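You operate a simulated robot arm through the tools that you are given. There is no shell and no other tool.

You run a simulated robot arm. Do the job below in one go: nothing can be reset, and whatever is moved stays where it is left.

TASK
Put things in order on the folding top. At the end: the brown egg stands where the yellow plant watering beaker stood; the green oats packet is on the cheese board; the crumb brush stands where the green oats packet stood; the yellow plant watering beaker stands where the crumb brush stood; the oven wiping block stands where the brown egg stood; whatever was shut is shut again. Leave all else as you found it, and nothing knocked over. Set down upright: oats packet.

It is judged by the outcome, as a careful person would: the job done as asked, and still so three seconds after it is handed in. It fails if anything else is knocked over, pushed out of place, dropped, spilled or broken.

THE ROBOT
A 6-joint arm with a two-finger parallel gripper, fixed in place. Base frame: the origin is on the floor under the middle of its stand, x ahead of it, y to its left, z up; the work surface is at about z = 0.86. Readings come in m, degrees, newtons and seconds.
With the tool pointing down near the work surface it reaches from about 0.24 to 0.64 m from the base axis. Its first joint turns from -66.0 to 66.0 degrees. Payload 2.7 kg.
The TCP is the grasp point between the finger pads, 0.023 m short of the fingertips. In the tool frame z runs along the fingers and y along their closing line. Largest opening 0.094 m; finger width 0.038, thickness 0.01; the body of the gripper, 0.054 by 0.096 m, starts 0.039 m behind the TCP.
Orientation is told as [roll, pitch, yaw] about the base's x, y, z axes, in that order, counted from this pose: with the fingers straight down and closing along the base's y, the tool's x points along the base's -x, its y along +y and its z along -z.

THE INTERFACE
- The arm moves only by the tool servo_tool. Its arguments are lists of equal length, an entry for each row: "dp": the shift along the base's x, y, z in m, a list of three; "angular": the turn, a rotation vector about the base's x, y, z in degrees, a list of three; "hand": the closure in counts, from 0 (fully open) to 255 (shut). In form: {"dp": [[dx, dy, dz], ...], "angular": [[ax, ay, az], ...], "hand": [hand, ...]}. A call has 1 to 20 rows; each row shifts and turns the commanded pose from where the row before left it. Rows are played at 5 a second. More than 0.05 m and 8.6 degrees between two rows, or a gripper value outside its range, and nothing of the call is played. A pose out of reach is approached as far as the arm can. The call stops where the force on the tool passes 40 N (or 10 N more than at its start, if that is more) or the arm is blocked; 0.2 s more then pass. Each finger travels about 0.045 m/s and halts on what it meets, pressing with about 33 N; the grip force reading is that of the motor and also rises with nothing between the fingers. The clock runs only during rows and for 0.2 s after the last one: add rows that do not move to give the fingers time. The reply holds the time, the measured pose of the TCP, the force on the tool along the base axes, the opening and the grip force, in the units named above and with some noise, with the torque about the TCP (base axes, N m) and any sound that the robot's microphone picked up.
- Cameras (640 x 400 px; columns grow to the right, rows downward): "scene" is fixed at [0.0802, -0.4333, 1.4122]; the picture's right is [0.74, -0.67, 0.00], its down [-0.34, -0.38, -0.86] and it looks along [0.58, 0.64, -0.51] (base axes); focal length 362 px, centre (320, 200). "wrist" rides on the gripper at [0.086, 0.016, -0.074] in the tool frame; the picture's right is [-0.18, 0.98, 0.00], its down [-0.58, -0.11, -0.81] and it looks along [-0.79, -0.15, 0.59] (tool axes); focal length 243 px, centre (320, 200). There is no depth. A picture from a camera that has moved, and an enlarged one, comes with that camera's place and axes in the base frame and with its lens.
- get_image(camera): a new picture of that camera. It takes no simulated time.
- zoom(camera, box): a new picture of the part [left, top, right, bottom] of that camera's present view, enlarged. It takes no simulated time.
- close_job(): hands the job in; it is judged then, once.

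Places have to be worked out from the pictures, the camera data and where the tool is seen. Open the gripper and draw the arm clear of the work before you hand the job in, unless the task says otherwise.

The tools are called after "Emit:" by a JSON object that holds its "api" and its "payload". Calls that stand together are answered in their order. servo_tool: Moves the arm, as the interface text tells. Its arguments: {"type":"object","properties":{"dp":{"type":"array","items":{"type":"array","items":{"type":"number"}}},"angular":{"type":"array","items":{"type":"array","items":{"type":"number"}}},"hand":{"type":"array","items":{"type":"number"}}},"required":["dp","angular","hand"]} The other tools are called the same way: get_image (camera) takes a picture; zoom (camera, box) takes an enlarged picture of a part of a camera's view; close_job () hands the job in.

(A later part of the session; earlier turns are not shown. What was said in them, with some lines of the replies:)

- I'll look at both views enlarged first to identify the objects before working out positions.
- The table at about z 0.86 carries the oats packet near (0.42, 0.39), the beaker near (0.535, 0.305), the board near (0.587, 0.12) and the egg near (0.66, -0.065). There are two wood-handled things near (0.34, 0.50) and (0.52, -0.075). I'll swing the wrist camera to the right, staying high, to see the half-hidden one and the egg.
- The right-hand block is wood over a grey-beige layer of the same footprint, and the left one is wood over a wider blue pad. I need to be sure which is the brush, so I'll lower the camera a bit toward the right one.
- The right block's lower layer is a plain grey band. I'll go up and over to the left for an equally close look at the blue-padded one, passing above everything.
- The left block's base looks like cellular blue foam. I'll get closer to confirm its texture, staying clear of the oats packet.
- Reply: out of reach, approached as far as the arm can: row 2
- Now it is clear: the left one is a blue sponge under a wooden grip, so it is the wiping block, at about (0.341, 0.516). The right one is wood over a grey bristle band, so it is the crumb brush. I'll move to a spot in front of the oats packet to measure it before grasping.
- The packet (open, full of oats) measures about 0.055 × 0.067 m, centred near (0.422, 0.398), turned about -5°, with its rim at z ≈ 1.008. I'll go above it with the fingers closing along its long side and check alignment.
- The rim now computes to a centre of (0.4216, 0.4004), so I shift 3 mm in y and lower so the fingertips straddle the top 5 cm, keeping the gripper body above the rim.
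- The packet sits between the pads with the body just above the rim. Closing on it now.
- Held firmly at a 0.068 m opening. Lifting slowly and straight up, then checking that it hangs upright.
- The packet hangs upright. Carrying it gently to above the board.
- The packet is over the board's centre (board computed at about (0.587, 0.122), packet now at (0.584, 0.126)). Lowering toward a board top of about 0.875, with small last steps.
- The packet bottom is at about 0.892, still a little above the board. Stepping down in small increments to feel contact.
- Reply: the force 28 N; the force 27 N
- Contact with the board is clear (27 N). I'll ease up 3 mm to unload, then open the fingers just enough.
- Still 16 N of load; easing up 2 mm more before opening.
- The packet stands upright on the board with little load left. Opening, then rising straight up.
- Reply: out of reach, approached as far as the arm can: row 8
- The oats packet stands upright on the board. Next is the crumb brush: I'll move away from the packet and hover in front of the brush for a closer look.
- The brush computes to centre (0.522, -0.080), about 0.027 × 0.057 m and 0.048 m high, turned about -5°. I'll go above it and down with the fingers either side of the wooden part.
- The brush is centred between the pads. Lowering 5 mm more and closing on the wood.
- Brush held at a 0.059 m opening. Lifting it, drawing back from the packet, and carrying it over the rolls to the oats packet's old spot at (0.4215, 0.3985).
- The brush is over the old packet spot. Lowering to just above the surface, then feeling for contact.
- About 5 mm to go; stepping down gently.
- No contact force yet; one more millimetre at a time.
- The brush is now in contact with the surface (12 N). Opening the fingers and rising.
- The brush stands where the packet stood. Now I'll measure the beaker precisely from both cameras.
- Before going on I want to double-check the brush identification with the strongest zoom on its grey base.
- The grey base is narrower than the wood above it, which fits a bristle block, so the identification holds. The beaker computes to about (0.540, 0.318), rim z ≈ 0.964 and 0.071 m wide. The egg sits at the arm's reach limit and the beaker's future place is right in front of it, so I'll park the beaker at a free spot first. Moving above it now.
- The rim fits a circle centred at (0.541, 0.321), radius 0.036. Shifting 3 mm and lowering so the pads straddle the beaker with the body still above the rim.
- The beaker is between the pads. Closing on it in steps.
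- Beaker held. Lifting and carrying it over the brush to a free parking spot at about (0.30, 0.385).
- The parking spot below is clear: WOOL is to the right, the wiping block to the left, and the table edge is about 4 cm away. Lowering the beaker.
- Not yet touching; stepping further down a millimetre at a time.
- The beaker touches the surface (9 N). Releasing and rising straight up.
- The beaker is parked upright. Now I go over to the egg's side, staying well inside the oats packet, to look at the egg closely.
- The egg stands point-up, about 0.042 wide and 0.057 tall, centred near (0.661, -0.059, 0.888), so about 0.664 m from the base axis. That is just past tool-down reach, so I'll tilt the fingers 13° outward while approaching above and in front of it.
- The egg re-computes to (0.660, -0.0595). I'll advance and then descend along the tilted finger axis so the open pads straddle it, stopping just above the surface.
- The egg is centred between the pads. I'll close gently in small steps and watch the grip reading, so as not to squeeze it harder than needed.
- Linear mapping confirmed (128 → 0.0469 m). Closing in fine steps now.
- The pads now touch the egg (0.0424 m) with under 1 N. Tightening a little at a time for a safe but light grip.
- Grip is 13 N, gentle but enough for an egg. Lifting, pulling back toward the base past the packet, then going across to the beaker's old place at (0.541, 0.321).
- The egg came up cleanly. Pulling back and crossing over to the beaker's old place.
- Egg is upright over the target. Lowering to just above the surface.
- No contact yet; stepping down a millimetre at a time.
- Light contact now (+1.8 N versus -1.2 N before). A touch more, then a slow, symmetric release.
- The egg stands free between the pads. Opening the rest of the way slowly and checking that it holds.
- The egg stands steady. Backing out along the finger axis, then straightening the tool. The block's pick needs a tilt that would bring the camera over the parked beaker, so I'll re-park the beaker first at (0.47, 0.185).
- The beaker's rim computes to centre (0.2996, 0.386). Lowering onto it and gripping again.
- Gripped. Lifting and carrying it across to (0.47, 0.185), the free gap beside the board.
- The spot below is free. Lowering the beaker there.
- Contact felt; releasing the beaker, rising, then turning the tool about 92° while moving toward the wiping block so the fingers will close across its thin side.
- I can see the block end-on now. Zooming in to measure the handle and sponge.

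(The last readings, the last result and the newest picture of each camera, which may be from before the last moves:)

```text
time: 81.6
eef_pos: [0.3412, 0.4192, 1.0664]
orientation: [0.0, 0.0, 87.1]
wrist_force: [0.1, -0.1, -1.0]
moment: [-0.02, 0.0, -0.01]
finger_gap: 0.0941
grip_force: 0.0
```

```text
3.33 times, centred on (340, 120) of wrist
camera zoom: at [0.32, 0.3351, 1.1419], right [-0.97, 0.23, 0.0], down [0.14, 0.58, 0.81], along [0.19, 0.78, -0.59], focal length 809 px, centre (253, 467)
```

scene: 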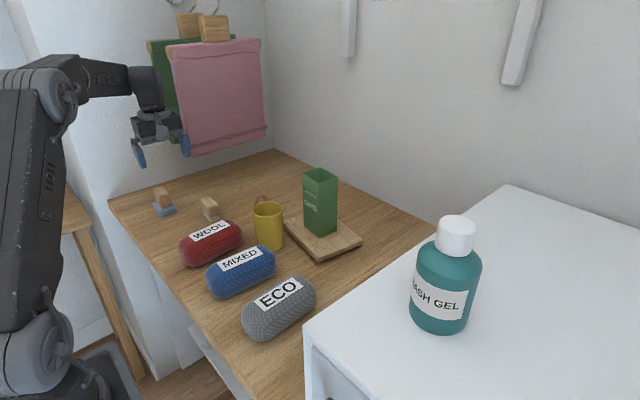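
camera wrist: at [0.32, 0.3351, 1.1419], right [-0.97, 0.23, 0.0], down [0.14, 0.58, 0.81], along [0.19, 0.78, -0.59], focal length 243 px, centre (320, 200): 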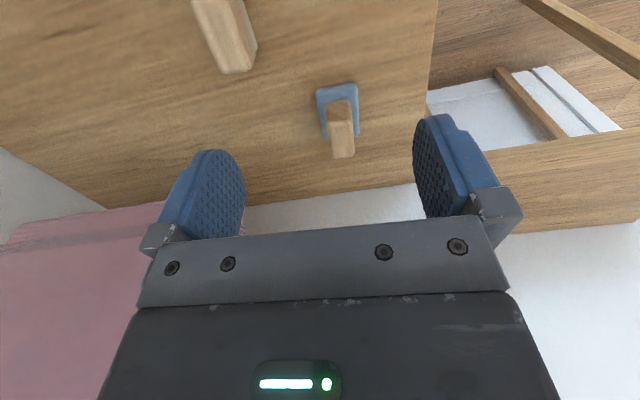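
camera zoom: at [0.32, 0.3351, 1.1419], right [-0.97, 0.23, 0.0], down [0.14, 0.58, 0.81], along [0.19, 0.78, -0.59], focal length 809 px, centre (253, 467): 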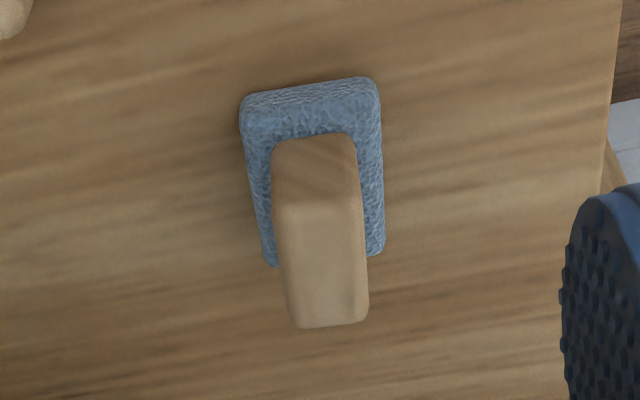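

The block's centre computes to (0.3385, 0.5225), turned about -5°, with the handle about 0.03 thick and its top at z ≈ 0.917. I'll trim yaw by 2°, tilt 13° outward and hover just above it, backed off along the finger axis.

Emit:
{"api": "servo_tool", "payload": {"dp": [[0, 0.02, -0.01], [-0.0015, 0.021, -0.02], [-0.0015, 0.021, -0.02], [-0.0015, 0.021, -0.0207], [0, 0, 0]], "angular": [[0, 0, -2.1], [4.317, -0.378, 0], [4.317, -0.378, 0], [4.317, -0.378, 0], [0, 0, 0]], "hand": [0, 0, 0, 0, 0]}}

Emit:
{"api": "get_image", "payload": {"camera": "wrist"}}

Emit:
{"api": "zoom", "payload": {"camera": "wrist", "box": [240, 30, 440, 180]}}

Emit:
{"api": "zoom", "payload": {"camera": "scene", "box": [90, 80, 250, 240]}}

```text
time: 82.8
eef_pos: [0.3363, 0.5036, 0.9973]
orientation: [0.1, -13.1, 84.8]
wrist_force: [1.0, 1.1, -1.2]
moment: [0.04, -0.02, 0.01]
finger_gap: 0.0941
grip_force: 0.0
```

```text
taken
camera wrist: at [0.3104, 0.4044, 1.0499], right [-0.96, 0.27, 0.04], down [0.14, 0.37, 0.92], along [0.23, 0.89, -0.4], focal length 243 px, centre (320, 200)
```

wrist: 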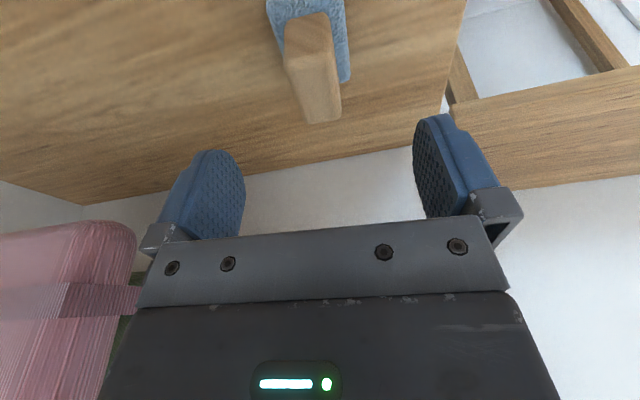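

```text
2.67 times, centred on (340, 105) of wrist
camera zoom: at [0.3104, 0.4044, 1.0499], right [-0.96, 0.27, 0.04], down [0.14, 0.37, 0.92], along [0.23, 0.89, -0.4], focal length 647 px, centre (267, 453)
```

zoom: 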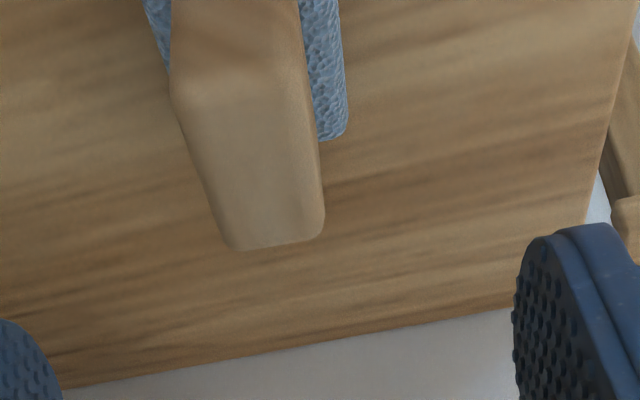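

```text
2.50 times, centred on (170, 160) of scene
camera zoom: at [0.0802, -0.4333, 1.4122], right [0.74, -0.67, 0.0], down [-0.34, -0.38, -0.86], along [0.58, 0.64, -0.51], focal length 905 px, centre (695, 300)
```

zoom: 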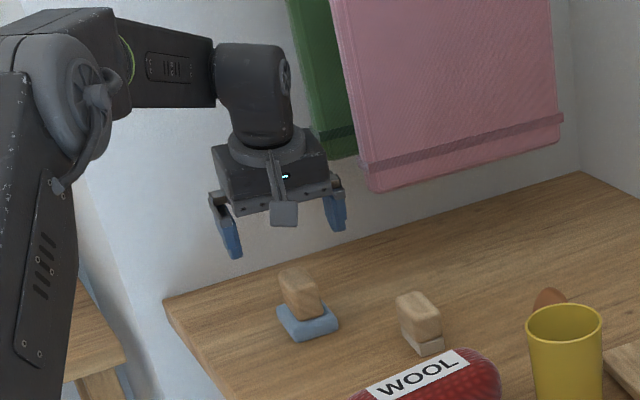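

Alignment is good: the handle is midway between the fingers. Descending along the finger axis to grip height.

Emit:
{"api": "servo_tool", "payload": {"dp": [[0.0007, 0.0052, -0.0223], [0.0007, 0.0052, -0.0223], [0.0007, 0.0052, -0.0223], [0.0006, 0.0052, -0.0215], [0, 0, 0]], "angular": [[0, 0, 0], [0, 0, 0], [0, 0, 0], [0, 0, 0], [0, 0, 0]], "hand": [0, 0, 0, 0, 0]}}

Emit:
{"api": "get_image", "payload": {"camera": "wrist"}}

Emit:
{"api": "zoom", "payload": {"camera": "scene", "box": [110, 130, 230, 230]}}

```text
time: 84.0
eef_pos: [0.3395, 0.5234, 0.9084]
orientation: [0.0, -13.1, 85.0]
wrist_force: [-0.5, -0.8, -0.1]
moment: [-0.01, -0.02, -0.04]
finger_gap: 0.094
grip_force: 0.1
```

```text
taken
camera wrist: at [0.3142, 0.4249, 0.9617], right [-0.96, 0.27, 0.04], down [0.14, 0.37, 0.92], along [0.23, 0.89, -0.4], focal length 243 px, centre (320, 200)
```

wrist: 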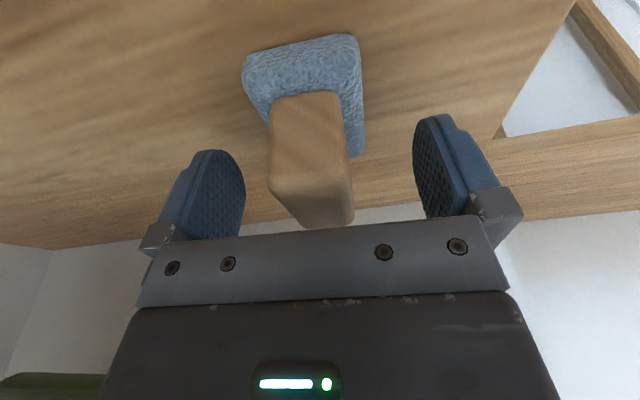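

```text
4.00 times, centred on (170, 180) of scene
camera zoom: at [0.0802, -0.4333, 1.4122], right [0.74, -0.67, 0.0], down [-0.34, -0.38, -0.86], along [0.58, 0.64, -0.51], focal length 1448 px, centre (920, 280)
```

zoom: 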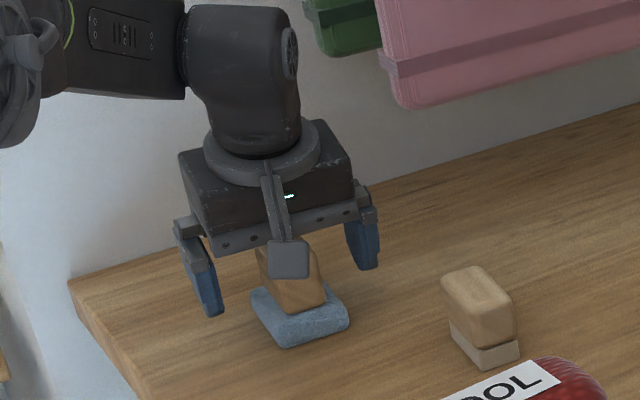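

The handle is between the pads and the tips clear the sponge. Closing on the handle.

Emit:
{"api": "servo_tool", "payload": {"dp": [[0, 0, 0], [0, 0, 0], [0, 0, 0], [0, 0, 0], [0, 0, 0], [0, 0, 0], [0, 0, 0]], "angular": [[0, 0, 0], [0, 0, 0], [0, 0, 0], [0, 0, 0], [0, 0, 0], [0, 0, 0], [0, 0, 0]], "hand": [60, 110, 145, 165, 180, 195, 195]}}

Emit:
{"api": "get_image", "payload": {"camera": "wrist"}}

```text
time: 85.6
eef_pos: [0.3391, 0.524, 0.9087]
orientation: [0.0, -13.0, 84.9]
wrist_force: [-0.8, 0.2, 1.0]
moment: [0.0, -0.03, 0.04]
finger_gap: 0.0295
grip_force: 33.1
```

```text
taken
camera wrist: at [0.3142, 0.4247, 0.962], right [-0.96, 0.27, 0.04], down [0.14, 0.37, 0.92], along [0.23, 0.89, -0.4], focal length 243 px, centre (320, 200)
```

wrist: 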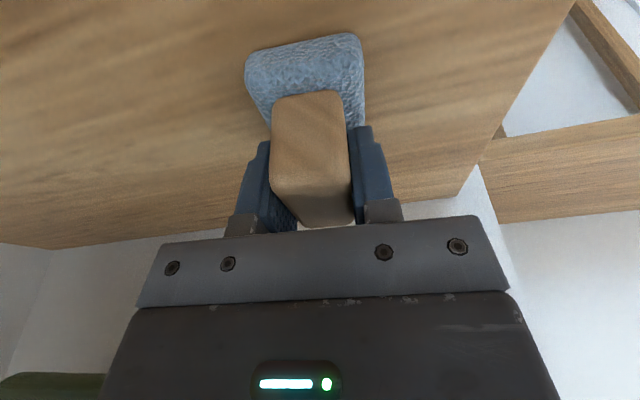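

Firmly gripped. Lifting, drawing in a little, then crossing above the rolls while turning -90° so the tilt points outward at the egg's place.

Emit:
{"api": "servo_tool", "payload": {"dp": [[0, 0, 0.015], [0, 0, 0.03], [0, -0.01, 0.035], [0, -0.03, 0.035], [0, -0.04, 0.025], [0, 0, 0]], "angular": [[0, 0, 0], [0, 0, 0], [0, 0, 0], [0, 0, 0], [0, 0, 0], [0, 0, 0]], "hand": [195, 195, 195, 195, 195, 195]}}

Emit:
{"api": "servo_tool", "payload": {"dp": [[0.0074, -0.0395, 0], [0.0074, -0.0395, 0], [0.0074, -0.0395, 0], [0.0074, -0.0395, 0], [0.0074, -0.0395, 0], [0.0074, -0.0395, 0], [0.0074, -0.0395, 0], [0.0074, -0.0395, 0], [0.0074, -0.0395, 0], [0.0074, -0.0395, 0], [0.0074, -0.0395, 0], [0, 0, 0]], "angular": [[0, 0, -8.2], [0, 0, -8.2], [0, 0, -8.2], [0, 0, -8.2], [0, 0, -8.2], [0, 0, -8.2], [0, 0, -8.2], [0, 0, -8.2], [0, 0, -8.2], [0, 0, -8.2], [0, 0, -8.0], [0, 0, 0]], "hand": [195, 195, 195, 195, 195, 195, 195, 195, 195, 195, 195, 195]}}

Emit:
{"api": "get_image", "payload": {"camera": "scene"}}

Emit:
{"api": "get_image", "payload": {"camera": "wrist"}}

```text
time: 87.0
eef_pos: [0.3383, 0.4436, 1.0484]
orientation: [0.0, -13.0, 84.9]
wrist_force: [0.2, -0.6, 0.1]
moment: [-0.01, 0.03, -0.04]
finger_gap: 0.0293
grip_force: 33.3
```

```text
time: 89.6
eef_pos: [0.4221, 0.0081, 1.05]
orientation: [0.0, -13.0, -5.2]
wrist_force: [-0.3, 0.0, -0.1]
moment: [-0.02, 0.0, 0.0]
finger_gap: 0.0295
grip_force: 32.6
```

```text
taken
```

scene: 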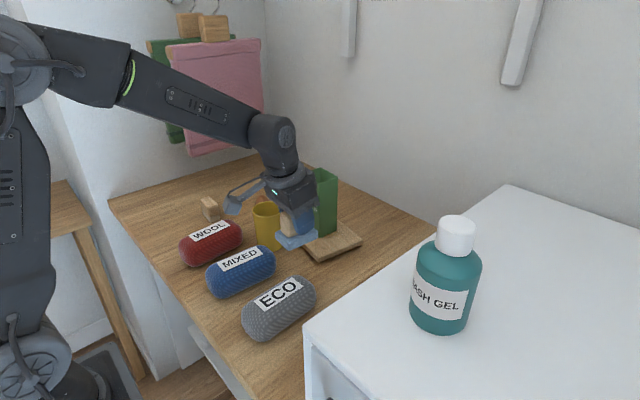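

```text
taken
camera wrist: at [0.3214, 0.0337, 1.1021], right [0.27, 0.96, 0.04], down [0.37, -0.14, 0.92], along [0.89, -0.23, -0.4], focal length 243 px, centre (320, 200)
```

wrist: 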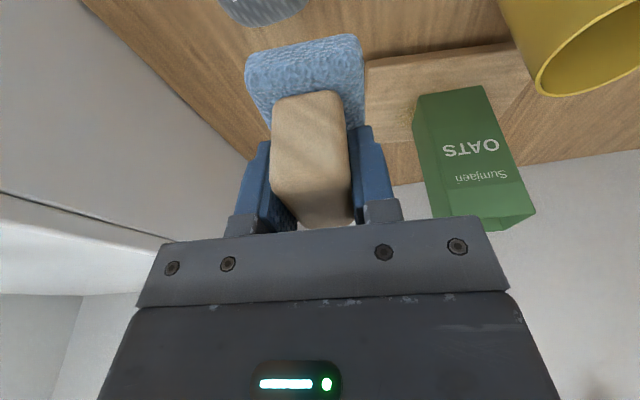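

The block hangs level in the grip, facing the right way. Moving to the backed-off point above the egg's old place.

Emit:
{"api": "servo_tool", "payload": {"dp": [[0.03, -0.03, 0], [0.035, -0.03, -0.01], [0.045, -0.006, -0.02], [0.045, 0, -0.02], [0.04, 0, -0.015], [0.0277, 0, -0.008], [0, 0, 0]], "angular": [[0, 0, 0], [0, 0, 0], [0, 0, 0], [0, 0, 0], [0, 0, 0], [0, 0, 0], [0, 0, 0]], "hand": [195, 195, 195, 195, 195, 195, 195]}}

Emit:
{"api": "get_image", "payload": {"camera": "scene"}}

Emit:
{"api": "get_image", "payload": {"camera": "wrist"}}

```text
time: 91.2
eef_pos: [0.6434, -0.0566, 0.9743]
orientation: [0.0, -13.0, -5.0]
wrist_force: [0.3, 0.1, -0.6]
moment: [0.01, 0.03, 0.02]
finger_gap: 0.0296
grip_force: 33.1
```

```text
taken
```

scene: 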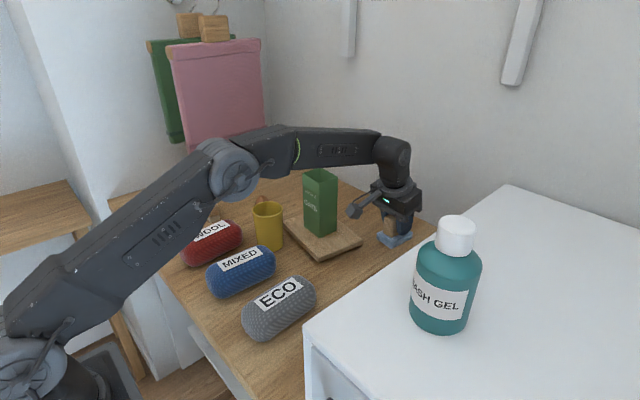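

```text
taken
camera wrist: at [0.5442, -0.0317, 1.0277], right [0.27, 0.96, 0.04], down [0.37, -0.14, 0.92], along [0.89, -0.23, -0.4], focal length 243 px, centre (320, 200)
```

wrist: 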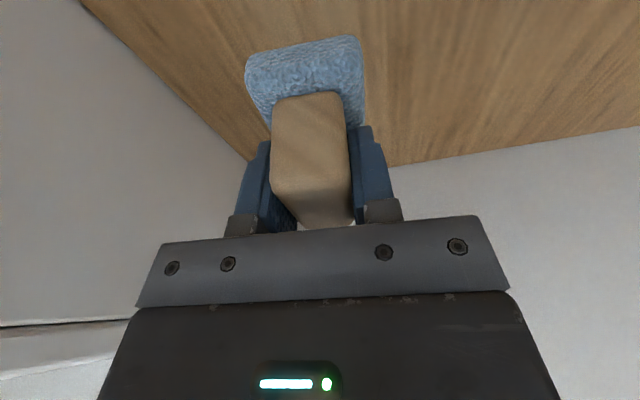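

Descending toward the surface, stopping about 3 mm short.

Emit:
{"api": "servo_tool", "payload": {"dp": [[0.0057, -0.0008, -0.021], [0.0057, -0.0009, -0.021], [0.0056, -0.0009, -0.02], [0, 0, 0]], "angular": [[0, 0, 0], [0, 0, 0], [0, 0, 0], [0, 0, 0]], "hand": [195, 195, 195, 195]}}

Emit:
{"api": "servo_tool", "payload": {"dp": [[0, 0, -0.001], [0, 0, -0.001], [0, 0, 0]], "angular": [[0, 0, 0], [0, 0, 0], [0, 0, 0]], "hand": [195, 195, 195]}}

Emit:
{"api": "get_image", "payload": {"camera": "wrist"}}

```text
time: 92.2
eef_pos: [0.6595, -0.0592, 0.9132]
orientation: [0.1, -13.1, -5.1]
wrist_force: [-0.6, 0.4, -0.9]
moment: [0.02, 0.02, -0.02]
finger_gap: 0.0295
grip_force: 32.8
```

```text
time: 93.0
eef_pos: [0.6595, -0.0584, 0.9116]
orientation: [0.0, -13.0, -5.1]
wrist_force: [-0.1, 0.0, -1.1]
moment: [0.02, 0.04, -0.01]
finger_gap: 0.0295
grip_force: 33.7
```

```text
taken
camera wrist: at [0.5609, -0.0331, 0.9645], right [0.27, 0.96, 0.04], down [0.37, -0.14, 0.92], along [0.89, -0.23, -0.4], focal length 243 px, centre (320, 200)
```

wrist: 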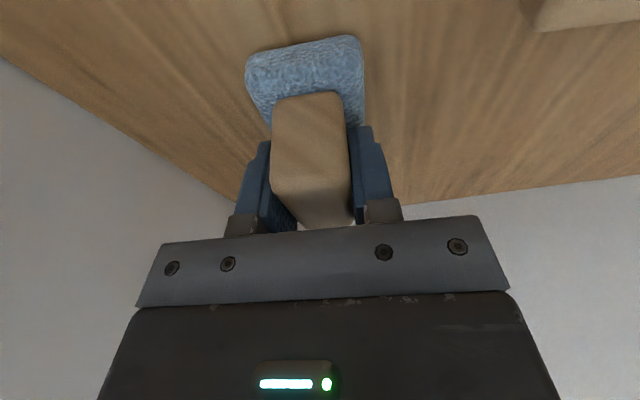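

By the camera height there are about 2.5 mm left. Stepping down.

Emit:
{"api": "servo_tool", "payload": {"dp": [[0.0005, 0, -0.001], [0.0005, 0, -0.001], [0, 0, 0]], "angular": [[0, 0, 0], [0, 0, 0], [0, 0, 0]], "hand": [195, 195, 195]}}

```text
time: 93.8
eef_pos: [0.661, -0.0582, 0.9106]
orientation: [0.0, -13.0, -5.1]
wrist_force: [0.6, 0.0, -1.2]
moment: [-0.01, 0.0, 0.01]
finger_gap: 0.0294
grip_force: 33.1
```

Emit:
{"api": "servo_tool", "payload": {"dp": [[0, 0, -0.001], [0, 0, 0], [0, 0, 0]], "angular": [[0, 0, 0], [0, 0, 0], [0, 0, 0]], "hand": [195, 195, 195]}}

```text
time: 94.6
eef_pos: [0.6605, -0.0597, 0.9081]
orientation: [0.0, -13.0, -5.1]
wrist_force: [0.3, 0.1, 1.2]
moment: [-0.03, -0.09, 0.02]
finger_gap: 0.0296
grip_force: 33.5
```

Light contact is starting. Half a millimetre more to seat it, then release slowly.

Emit:
{"api": "servo_tool", "payload": {"dp": [[0, 0, -0.0006], [0, 0, 0]], "angular": [[0, 0, 0], [0, 0, 0]], "hand": [195, 195]}}

Emit:
{"api": "servo_tool", "payload": {"dp": [[0, 0, 0], [0, 0, 0], [0, 0, 0], [0, 0, 0], [0, 0, 0], [0, 0, 0]], "angular": [[0, 0, 0], [0, 0, 0], [0, 0, 0], [0, 0, 0], [0, 0, 0], [0, 0, 0]], "hand": [180, 168, 150, 110, 60, 20]}}

Emit:
{"api": "get_image", "payload": {"camera": "wrist"}}

```text
time: 95.2
eef_pos: [0.6617, -0.0595, 0.9075]
orientation: [0.0, -13.1, -5.1]
wrist_force: [-2.0, 1.2, 5.6]
moment: [0.01, 0.01, 0.0]
finger_gap: 0.0293
grip_force: 33.0
```

```text
time: 96.6
eef_pos: [0.6615, -0.0601, 0.9079]
orientation: [-0.1, -12.9, -5.1]
wrist_force: [-0.3, -0.8, 0.8]
moment: [0.0, -0.01, -0.01]
finger_gap: 0.0868
grip_force: 0.0
```

```text
taken
camera wrist: at [0.562, -0.0338, 0.9611], right [0.27, 0.96, 0.04], down [0.37, -0.14, 0.92], along [0.89, -0.23, -0.4], focal length 243 px, centre (320, 200)
```

wrist: 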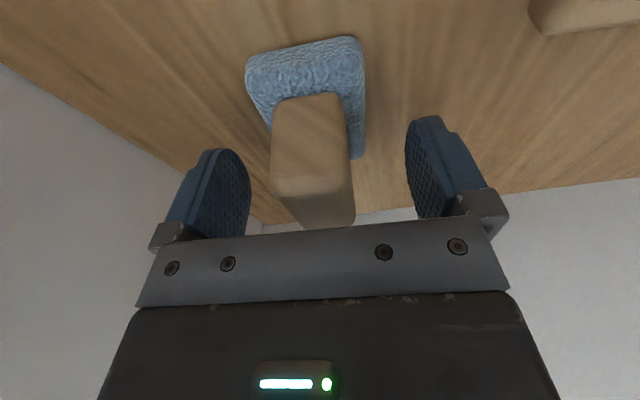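

The block stands free on the egg's old place. Backing out along the finger axis, straightening the tool, and heading back to the parked beaker.

Emit:
{"api": "servo_tool", "payload": {"dp": [[-0.007, 0.0006, 0.03], [-0.007, 0.0006, 0.03], [-0.007, 0.0006, 0.03], [-0.007, 0.0006, 0.03], [-0.045, 0, 0.01], [-0.045, 0, 0.01], [-0.045, 0.01, 0], [-0.02, 0.04, 0], [-0.008, 0.045, 0], [0, 0.045, 0], [0, 0.045, 0], [0, 0.045, 0], [0, 0, 0]], "angular": [[0, 0, 0], [0, 0, 0], [0, 0, 0], [0, 0, 0], [0.378, 4.317, 0], [0.378, 4.317, 0], [0.378, 4.317, 0], [0, 0, 0], [0, 0, 0], [0, 0, 0], [0, 0, 0], [0, 0, 0], [0, 0, 0]], "hand": [0, 0, 0, 0, 0, 0, 0, 0, 0, 0, 0, 0, 0]}}

Emit:
{"api": "get_image", "payload": {"camera": "scene"}}

Emit:
{"api": "get_image", "payload": {"camera": "wrist"}}

```text
time: 99.4
eef_pos: [0.4706, 0.1739, 1.0465]
orientation: [-0.1, 0.0, -5.1]
wrist_force: [0.6, 0.2, -1.5]
moment: [-0.02, 0.02, -0.04]
finger_gap: 0.0941
grip_force: 0.0
```

```text
taken
```

scene: 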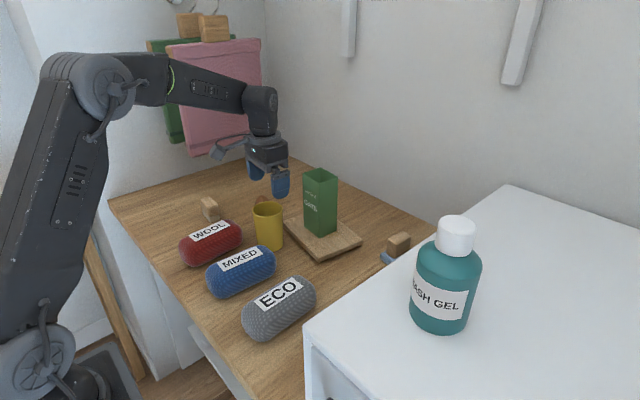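

```text
taken
camera wrist: at [0.3854, 0.1978, 1.1219], right [0.27, 0.96, 0.0], down [0.57, -0.16, 0.81], along [0.78, -0.22, -0.59], focal length 243 px, centre (320, 200)
```

wrist: 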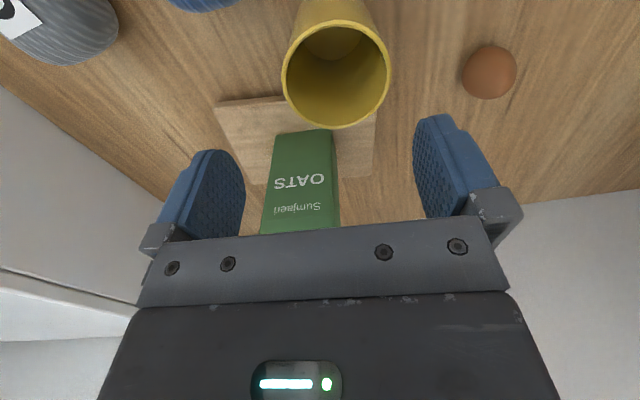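

The beaker's rim computes to centre (0.471, 0.186). Shifting 11 mm in y, lowering and gripping.

Emit:
{"api": "servo_tool", "payload": {"dp": [[0, 0.0115, -0.02], [0, 0, -0.03], [0, 0, -0.03], [0, 0, -0.02], [0, 0, -0.0135], [0, 0, 0]], "angular": [[0, 0, 0], [0, 0, 0], [0, 0, 0], [0, 0, 0], [0, 0, 0], [0, 0, 0]], "hand": [0, 0, 0, 0, 0, 0]}}

Emit:
{"api": "get_image", "payload": {"camera": "wrist"}}

Emit:
{"api": "servo_tool", "payload": {"dp": [[0, 0, 0], [0, 0, 0], [0, 0, 0], [0, 0, 0], [0, 0, 0]], "angular": [[0, 0, 0], [0, 0, 0], [0, 0, 0], [0, 0, 0], [0, 0, 0]], "hand": [35, 60, 80, 95, 95]}}

```text
time: 100.8
eef_pos: [0.4706, 0.1864, 0.9342]
orientation: [0.0, -0.1, -5.2]
wrist_force: [-1.3, -0.3, 0.2]
moment: [-0.02, 0.0, 0.0]
finger_gap: 0.0942
grip_force: 0.1
```

```text
taken
camera wrist: at [0.3852, 0.2095, 1.0086], right [0.27, 0.96, 0.0], down [0.57, -0.16, 0.81], along [0.78, -0.22, -0.59], focal length 243 px, centre (320, 200)
```

wrist: 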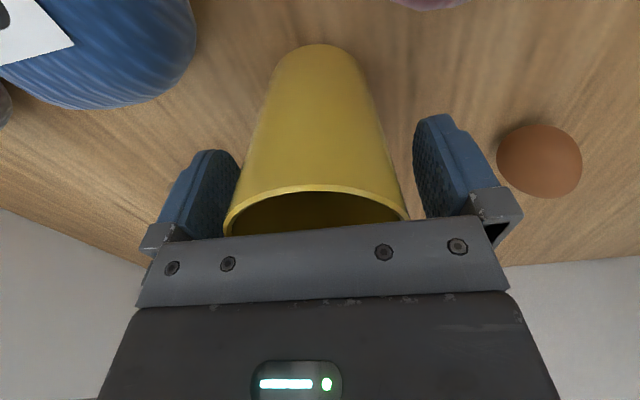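

```text
time: 102.0
eef_pos: [0.4694, 0.1852, 0.9344]
orientation: [0.0, 0.1, -5.1]
wrist_force: [0.5, -0.8, -0.5]
moment: [0.0, -0.01, -0.03]
finger_gap: 0.0685
grip_force: 32.6
```

Beaker gripped. Lifting and carrying it clear of the packet to the brush's old spot at (0.522, -0.080).

Emit:
{"api": "servo_tool", "payload": {"dp": [[0, 0, 0.02], [0, 0, 0.035], [-0.005, 0, 0.035], [-0.005, -0.04, 0], [0, -0.045, 0], [0, -0.045, 0], [0, -0.03, 0], [0.03, -0.035, 0], [0.032, -0.035, 0], [0, -0.036, 0], [0, 0, 0]], "angular": [[0, 0, 0], [0, 0, 0], [0, 0, 0], [0, 0, 0], [0, 0, 0], [0, 0, 0], [0, 0, 0], [0, 0, 0], [0, 0, 0], [0, 0, 0], [0, 0, 0]], "hand": [95, 95, 95, 95, 95, 95, 95, 95, 95, 95, 95]}}

Emit:
{"api": "get_image", "payload": {"camera": "scene"}}

Emit:
{"api": "get_image", "payload": {"camera": "wrist"}}

```text
time: 104.4
eef_pos: [0.523, -0.0817, 1.0238]
orientation: [0.0, 0.0, -5.1]
wrist_force: [-0.6, -0.7, -1.2]
moment: [0.05, 0.03, -0.01]
finger_gap: 0.0685
grip_force: 33.3
```

```text
taken
```

scene: 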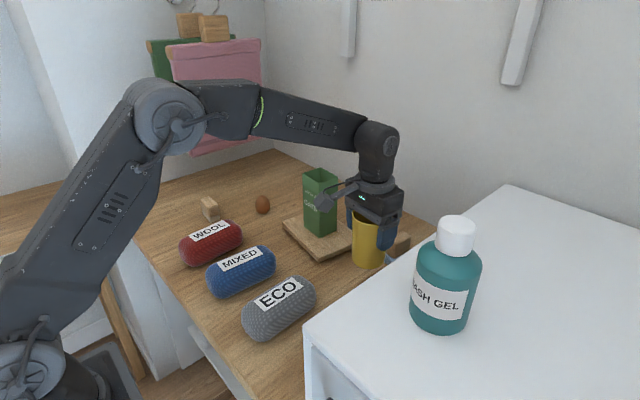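

```text
taken
camera wrist: at [0.4374, -0.0576, 1.0983], right [0.27, 0.96, 0.0], down [0.57, -0.16, 0.81], along [0.78, -0.22, -0.59], focal length 243 px, centre (320, 200)
```

wrist: 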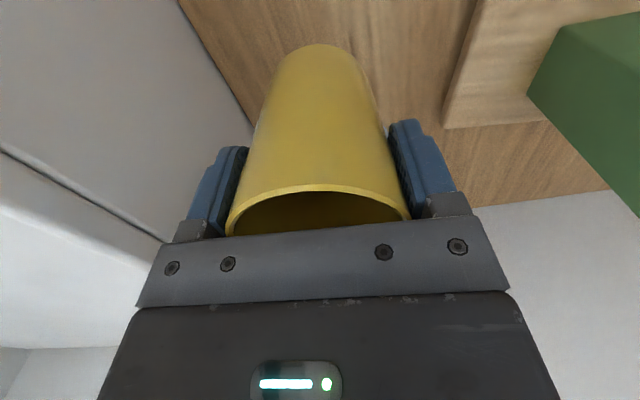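

Over the brush's old spot with the wiping block well beyond it. Lowering.

Emit:
{"api": "servo_tool", "payload": {"dp": [[0, 0.001, -0.03], [0, 0, -0.03], [0, 0, -0.02], [0, 0, -0.006], [0, 0, -0.002], [0, 0, 0]], "angular": [[0, 0, 0], [0, 0, 0], [0, 0, 0], [0, 0, 0], [0, 0, 0], [0, 0, 0]], "hand": [95, 95, 95, 95, 95, 95]}}

Emit:
{"api": "servo_tool", "payload": {"dp": [[0, 0, -0.001], [0, 0, 0], [0, 0, 0]], "angular": [[0, 0, 0], [0, 0, 0], [0, 0, 0]], "hand": [95, 95, 95]}}

```text
time: 105.8
eef_pos: [0.5235, -0.08, 0.9367]
orientation: [0.0, 0.0, -5.1]
wrist_force: [0.1, 0.7, -0.3]
moment: [-0.02, -0.02, 0.0]
finger_gap: 0.0683
grip_force: 33.1
```

```text
time: 106.6
eef_pos: [0.5231, -0.0809, 0.9355]
orientation: [0.0, 0.0, -5.2]
wrist_force: [0.4, -0.5, -1.2]
moment: [-0.01, 0.02, 0.0]
finger_gap: 0.0683
grip_force: 33.1
```

Emit:
{"api": "servo_tool", "payload": {"dp": [[0, 0, -0.001], [0, 0, 0], [0, 0, 0]], "angular": [[0, 0, 0], [0, 0, 0], [0, 0, 0]], "hand": [95, 95, 95]}}

```text
time: 107.4
eef_pos: [0.523, -0.08, 0.9336]
orientation: [0.0, 0.0, -5.1]
wrist_force: [-0.6, 0.5, -2.3]
moment: [0.0, -0.06, -0.02]
finger_gap: 0.0685
grip_force: 32.7
```

Emit:
{"api": "servo_tool", "payload": {"dp": [[0, 0, -0.0008], [0, 0, 0], [0, 0, 0]], "angular": [[0, 0, 0], [0, 0, 0], [0, 0, 0]], "hand": [95, 95, 95]}}

```text
time: 108.2
eef_pos: [0.5225, -0.0796, 0.9335]
orientation: [-0.1, -0.1, -5.1]
wrist_force: [-1.3, -0.4, 5.8]
moment: [0.17, 0.16, -0.02]
finger_gap: 0.0683
grip_force: 33.4
```

Contact at 6 N; releasing slowly and rising straight up.

Emit:
{"api": "servo_tool", "payload": {"dp": [[0, 0, 0], [0, 0, 0], [0, 0, 0], [0, 0, 0], [0, 0, 0], [0, 0, 0.02], [0, 0, 0.03], [0, 0, 0.04], [0, 0, 0.04], [0, 0, 0]], "angular": [[0, 0, 0], [0, 0, 0], [0, 0, 0], [0, 0, 0], [0, 0, 0], [0, 0, 0], [0, 0, 0], [0, 0, 0], [0, 0, 0], [0, 0, 0]], "hand": [80, 60, 30, 0, 0, 0, 0, 0, 0, 0]}}

Emit:
{"api": "get_image", "payload": {"camera": "wrist"}}

Emit:
{"api": "get_image", "payload": {"camera": "scene"}}

```text
time: 110.4
eef_pos: [0.5236, -0.0811, 1.063]
orientation: [0.0, 0.1, -5.1]
wrist_force: [-0.7, -0.3, 0.4]
moment: [-0.01, 0.0, -0.01]
finger_gap: 0.0942
grip_force: 0.1
```

```text
taken
camera wrist: at [0.4378, -0.0565, 1.1378], right [0.27, 0.96, 0.0], down [0.57, -0.16, 0.81], along [0.78, -0.22, -0.59], focal length 243 px, centre (320, 200)
```

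wrist: 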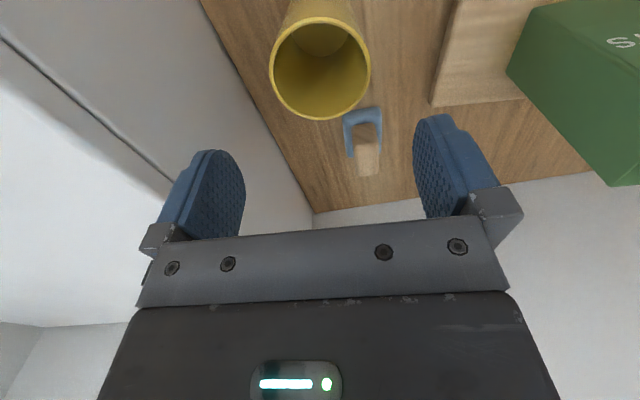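

```text
taken
```

scene: 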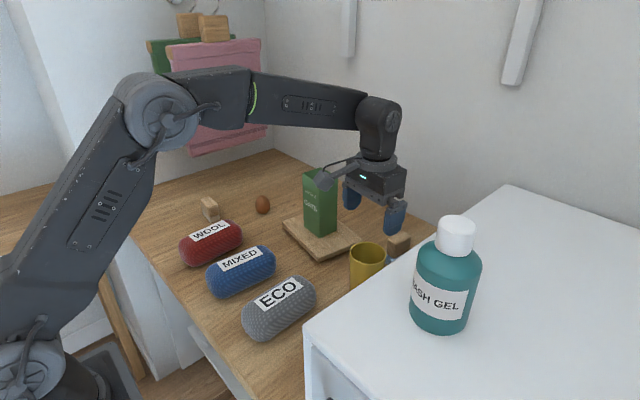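

Beaker, block, packet, brush and egg all look right. Drawing the arm back to its starting pose, clear of the work.

Emit:
{"api": "servo_tool", "payload": {"dp": [[-0.04, 0, 0.025], [-0.045, 0, 0.02], [-0.045, 0, 0.015], [-0.0135, 0.0413, 0.0075], [-0.0135, 0.0413, 0.0075], [-0.0135, 0.0413, 0.0075], [-0.0135, 0.0413, 0.0075], [-0.0135, 0.0413, 0.0075], [-0.0135, 0.0413, 0.0075], [-0.0135, 0.0413, 0.0075], [-0.0135, 0.0413, 0.0055], [0, 0, 0], [0, 0, 0]], "angular": [[0, 0, 0], [0, 0, 0], [0, 0, 0], [0, 0, 2.5], [0, 0, 2.5], [0, 0, 0], [0, 0, 0], [0, 0, 0], [0, 0, 0], [0, 0, 0], [0, 0, 0], [0, 0, 0], [0, 0, 0]], "hand": [0, 0, 0, 0, 0, 0, 0, 0, 0, 0, 0, 0, 0]}}

Emit:
{"api": "get_image", "payload": {"camera": "scene"}}

Emit:
{"api": "get_image", "payload": {"camera": "wrist"}}

Emit:
{"api": "zoom", "payload": {"camera": "scene", "box": [180, 150, 440, 320]}}

Emit:
{"api": "zoom", "payload": {"camera": "wrist", "box": [0, 0, 640, 240]}}

```text
time: 113.2
eef_pos: [0.2847, 0.2499, 1.1816]
orientation: [0.0, 0.0, -0.1]
wrist_force: [0.1, -0.2, 0.3]
moment: [0.0, -0.01, 0.05]
finger_gap: 0.0941
grip_force: 0.1
```

```text
taken
```

scene: 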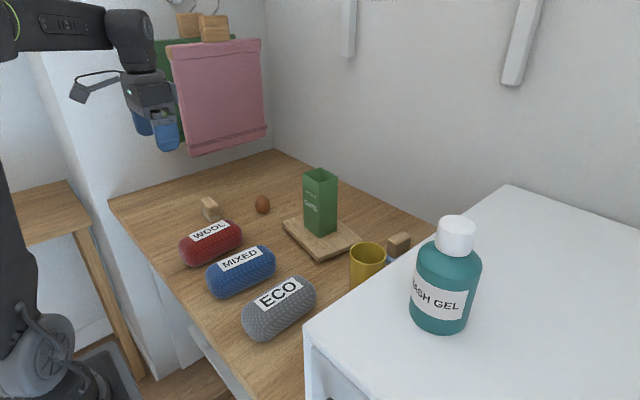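

```text
taken
camera wrist: at [0.1975, 0.2666, 1.2568], right [0.19, 0.98, 0.0], down [0.58, -0.11, 0.81], along [0.79, -0.15, -0.59], focal length 243 px, centre (320, 200)
```

wrist: 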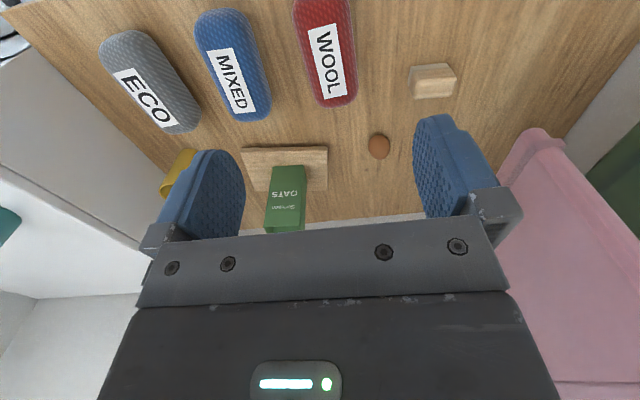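

```text
2.35 times, centred on (310, 235) of scene
camera zoom: at [0.0802, -0.4333, 1.4122], right [0.74, -0.67, 0.0], down [-0.34, -0.38, -0.86], along [0.58, 0.64, -0.51], focal length 852 px, centre (344, 118)
```

zoom: 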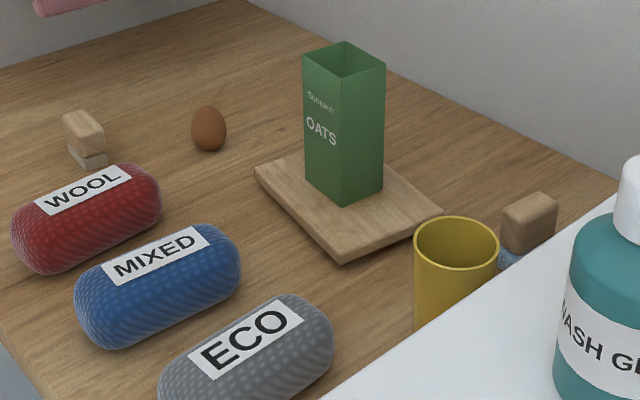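

```text
1.00 times, centred on (320, 120) of wrist (not enlarged: the box is as wide or as high as the picture)
camera zoom: at [0.1975, 0.2666, 1.2568], right [0.19, 0.98, 0.0], down [0.58, -0.11, 0.81], along [0.79, -0.15, -0.59], focal length 243 px, centre (320, 280)
```

zoom: 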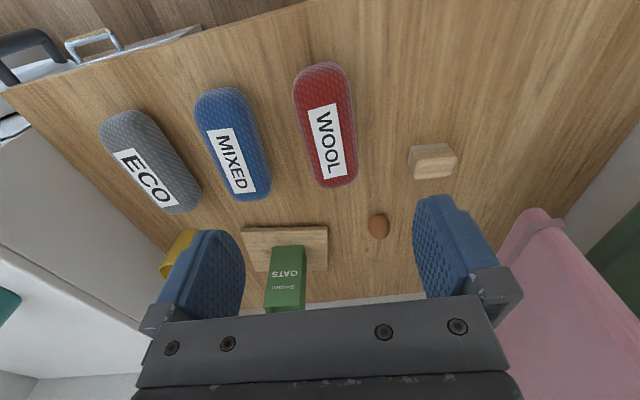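

Everything matches the request:
- The oats packet is upright on the board.
- The brush is on the packet's old spot.
- The egg is standing where the beaker was.
- The beaker is on the brush's old spot.
- The wiping block is on the egg's old spot.

The board, rolls, bottle and towels look unchanged, nothing was opened, and the arm is clear with the gripper open. Handing in.

Emit:
{"api": "close_job", "payload": {}}

```text
The job is handed in.
```

I've handed the job in with everything on the folding top where you asked, as far as the last pictures show:

- **Oats packet:** upright near the middle of the cheese board, no spill seen.
- **Crumb brush:** standing where the oats packet was.
- **Yellow beaker:** standing where the crumb brush was. I parked it at two temporary spots along the way because its final place was in front of the egg.
- **Brown egg:** standing where the beaker was. I moved it with a light grip of about 14 N.
- **Oven wiping block:** standing where the egg was, within about 5 mm by my estimate, and turned a quarter turn from how it stood before.

Two wood-handled things looked alike, so I had to judge which was which. I took the blue sponge as the wiping block and the one with the grey base as the brush.

I opened nothing, so whatever was shut is still shut. The board, the three rolls, the gel bottle and the towels look unmoved. The gripper is open and the arm is back at its starting pose.
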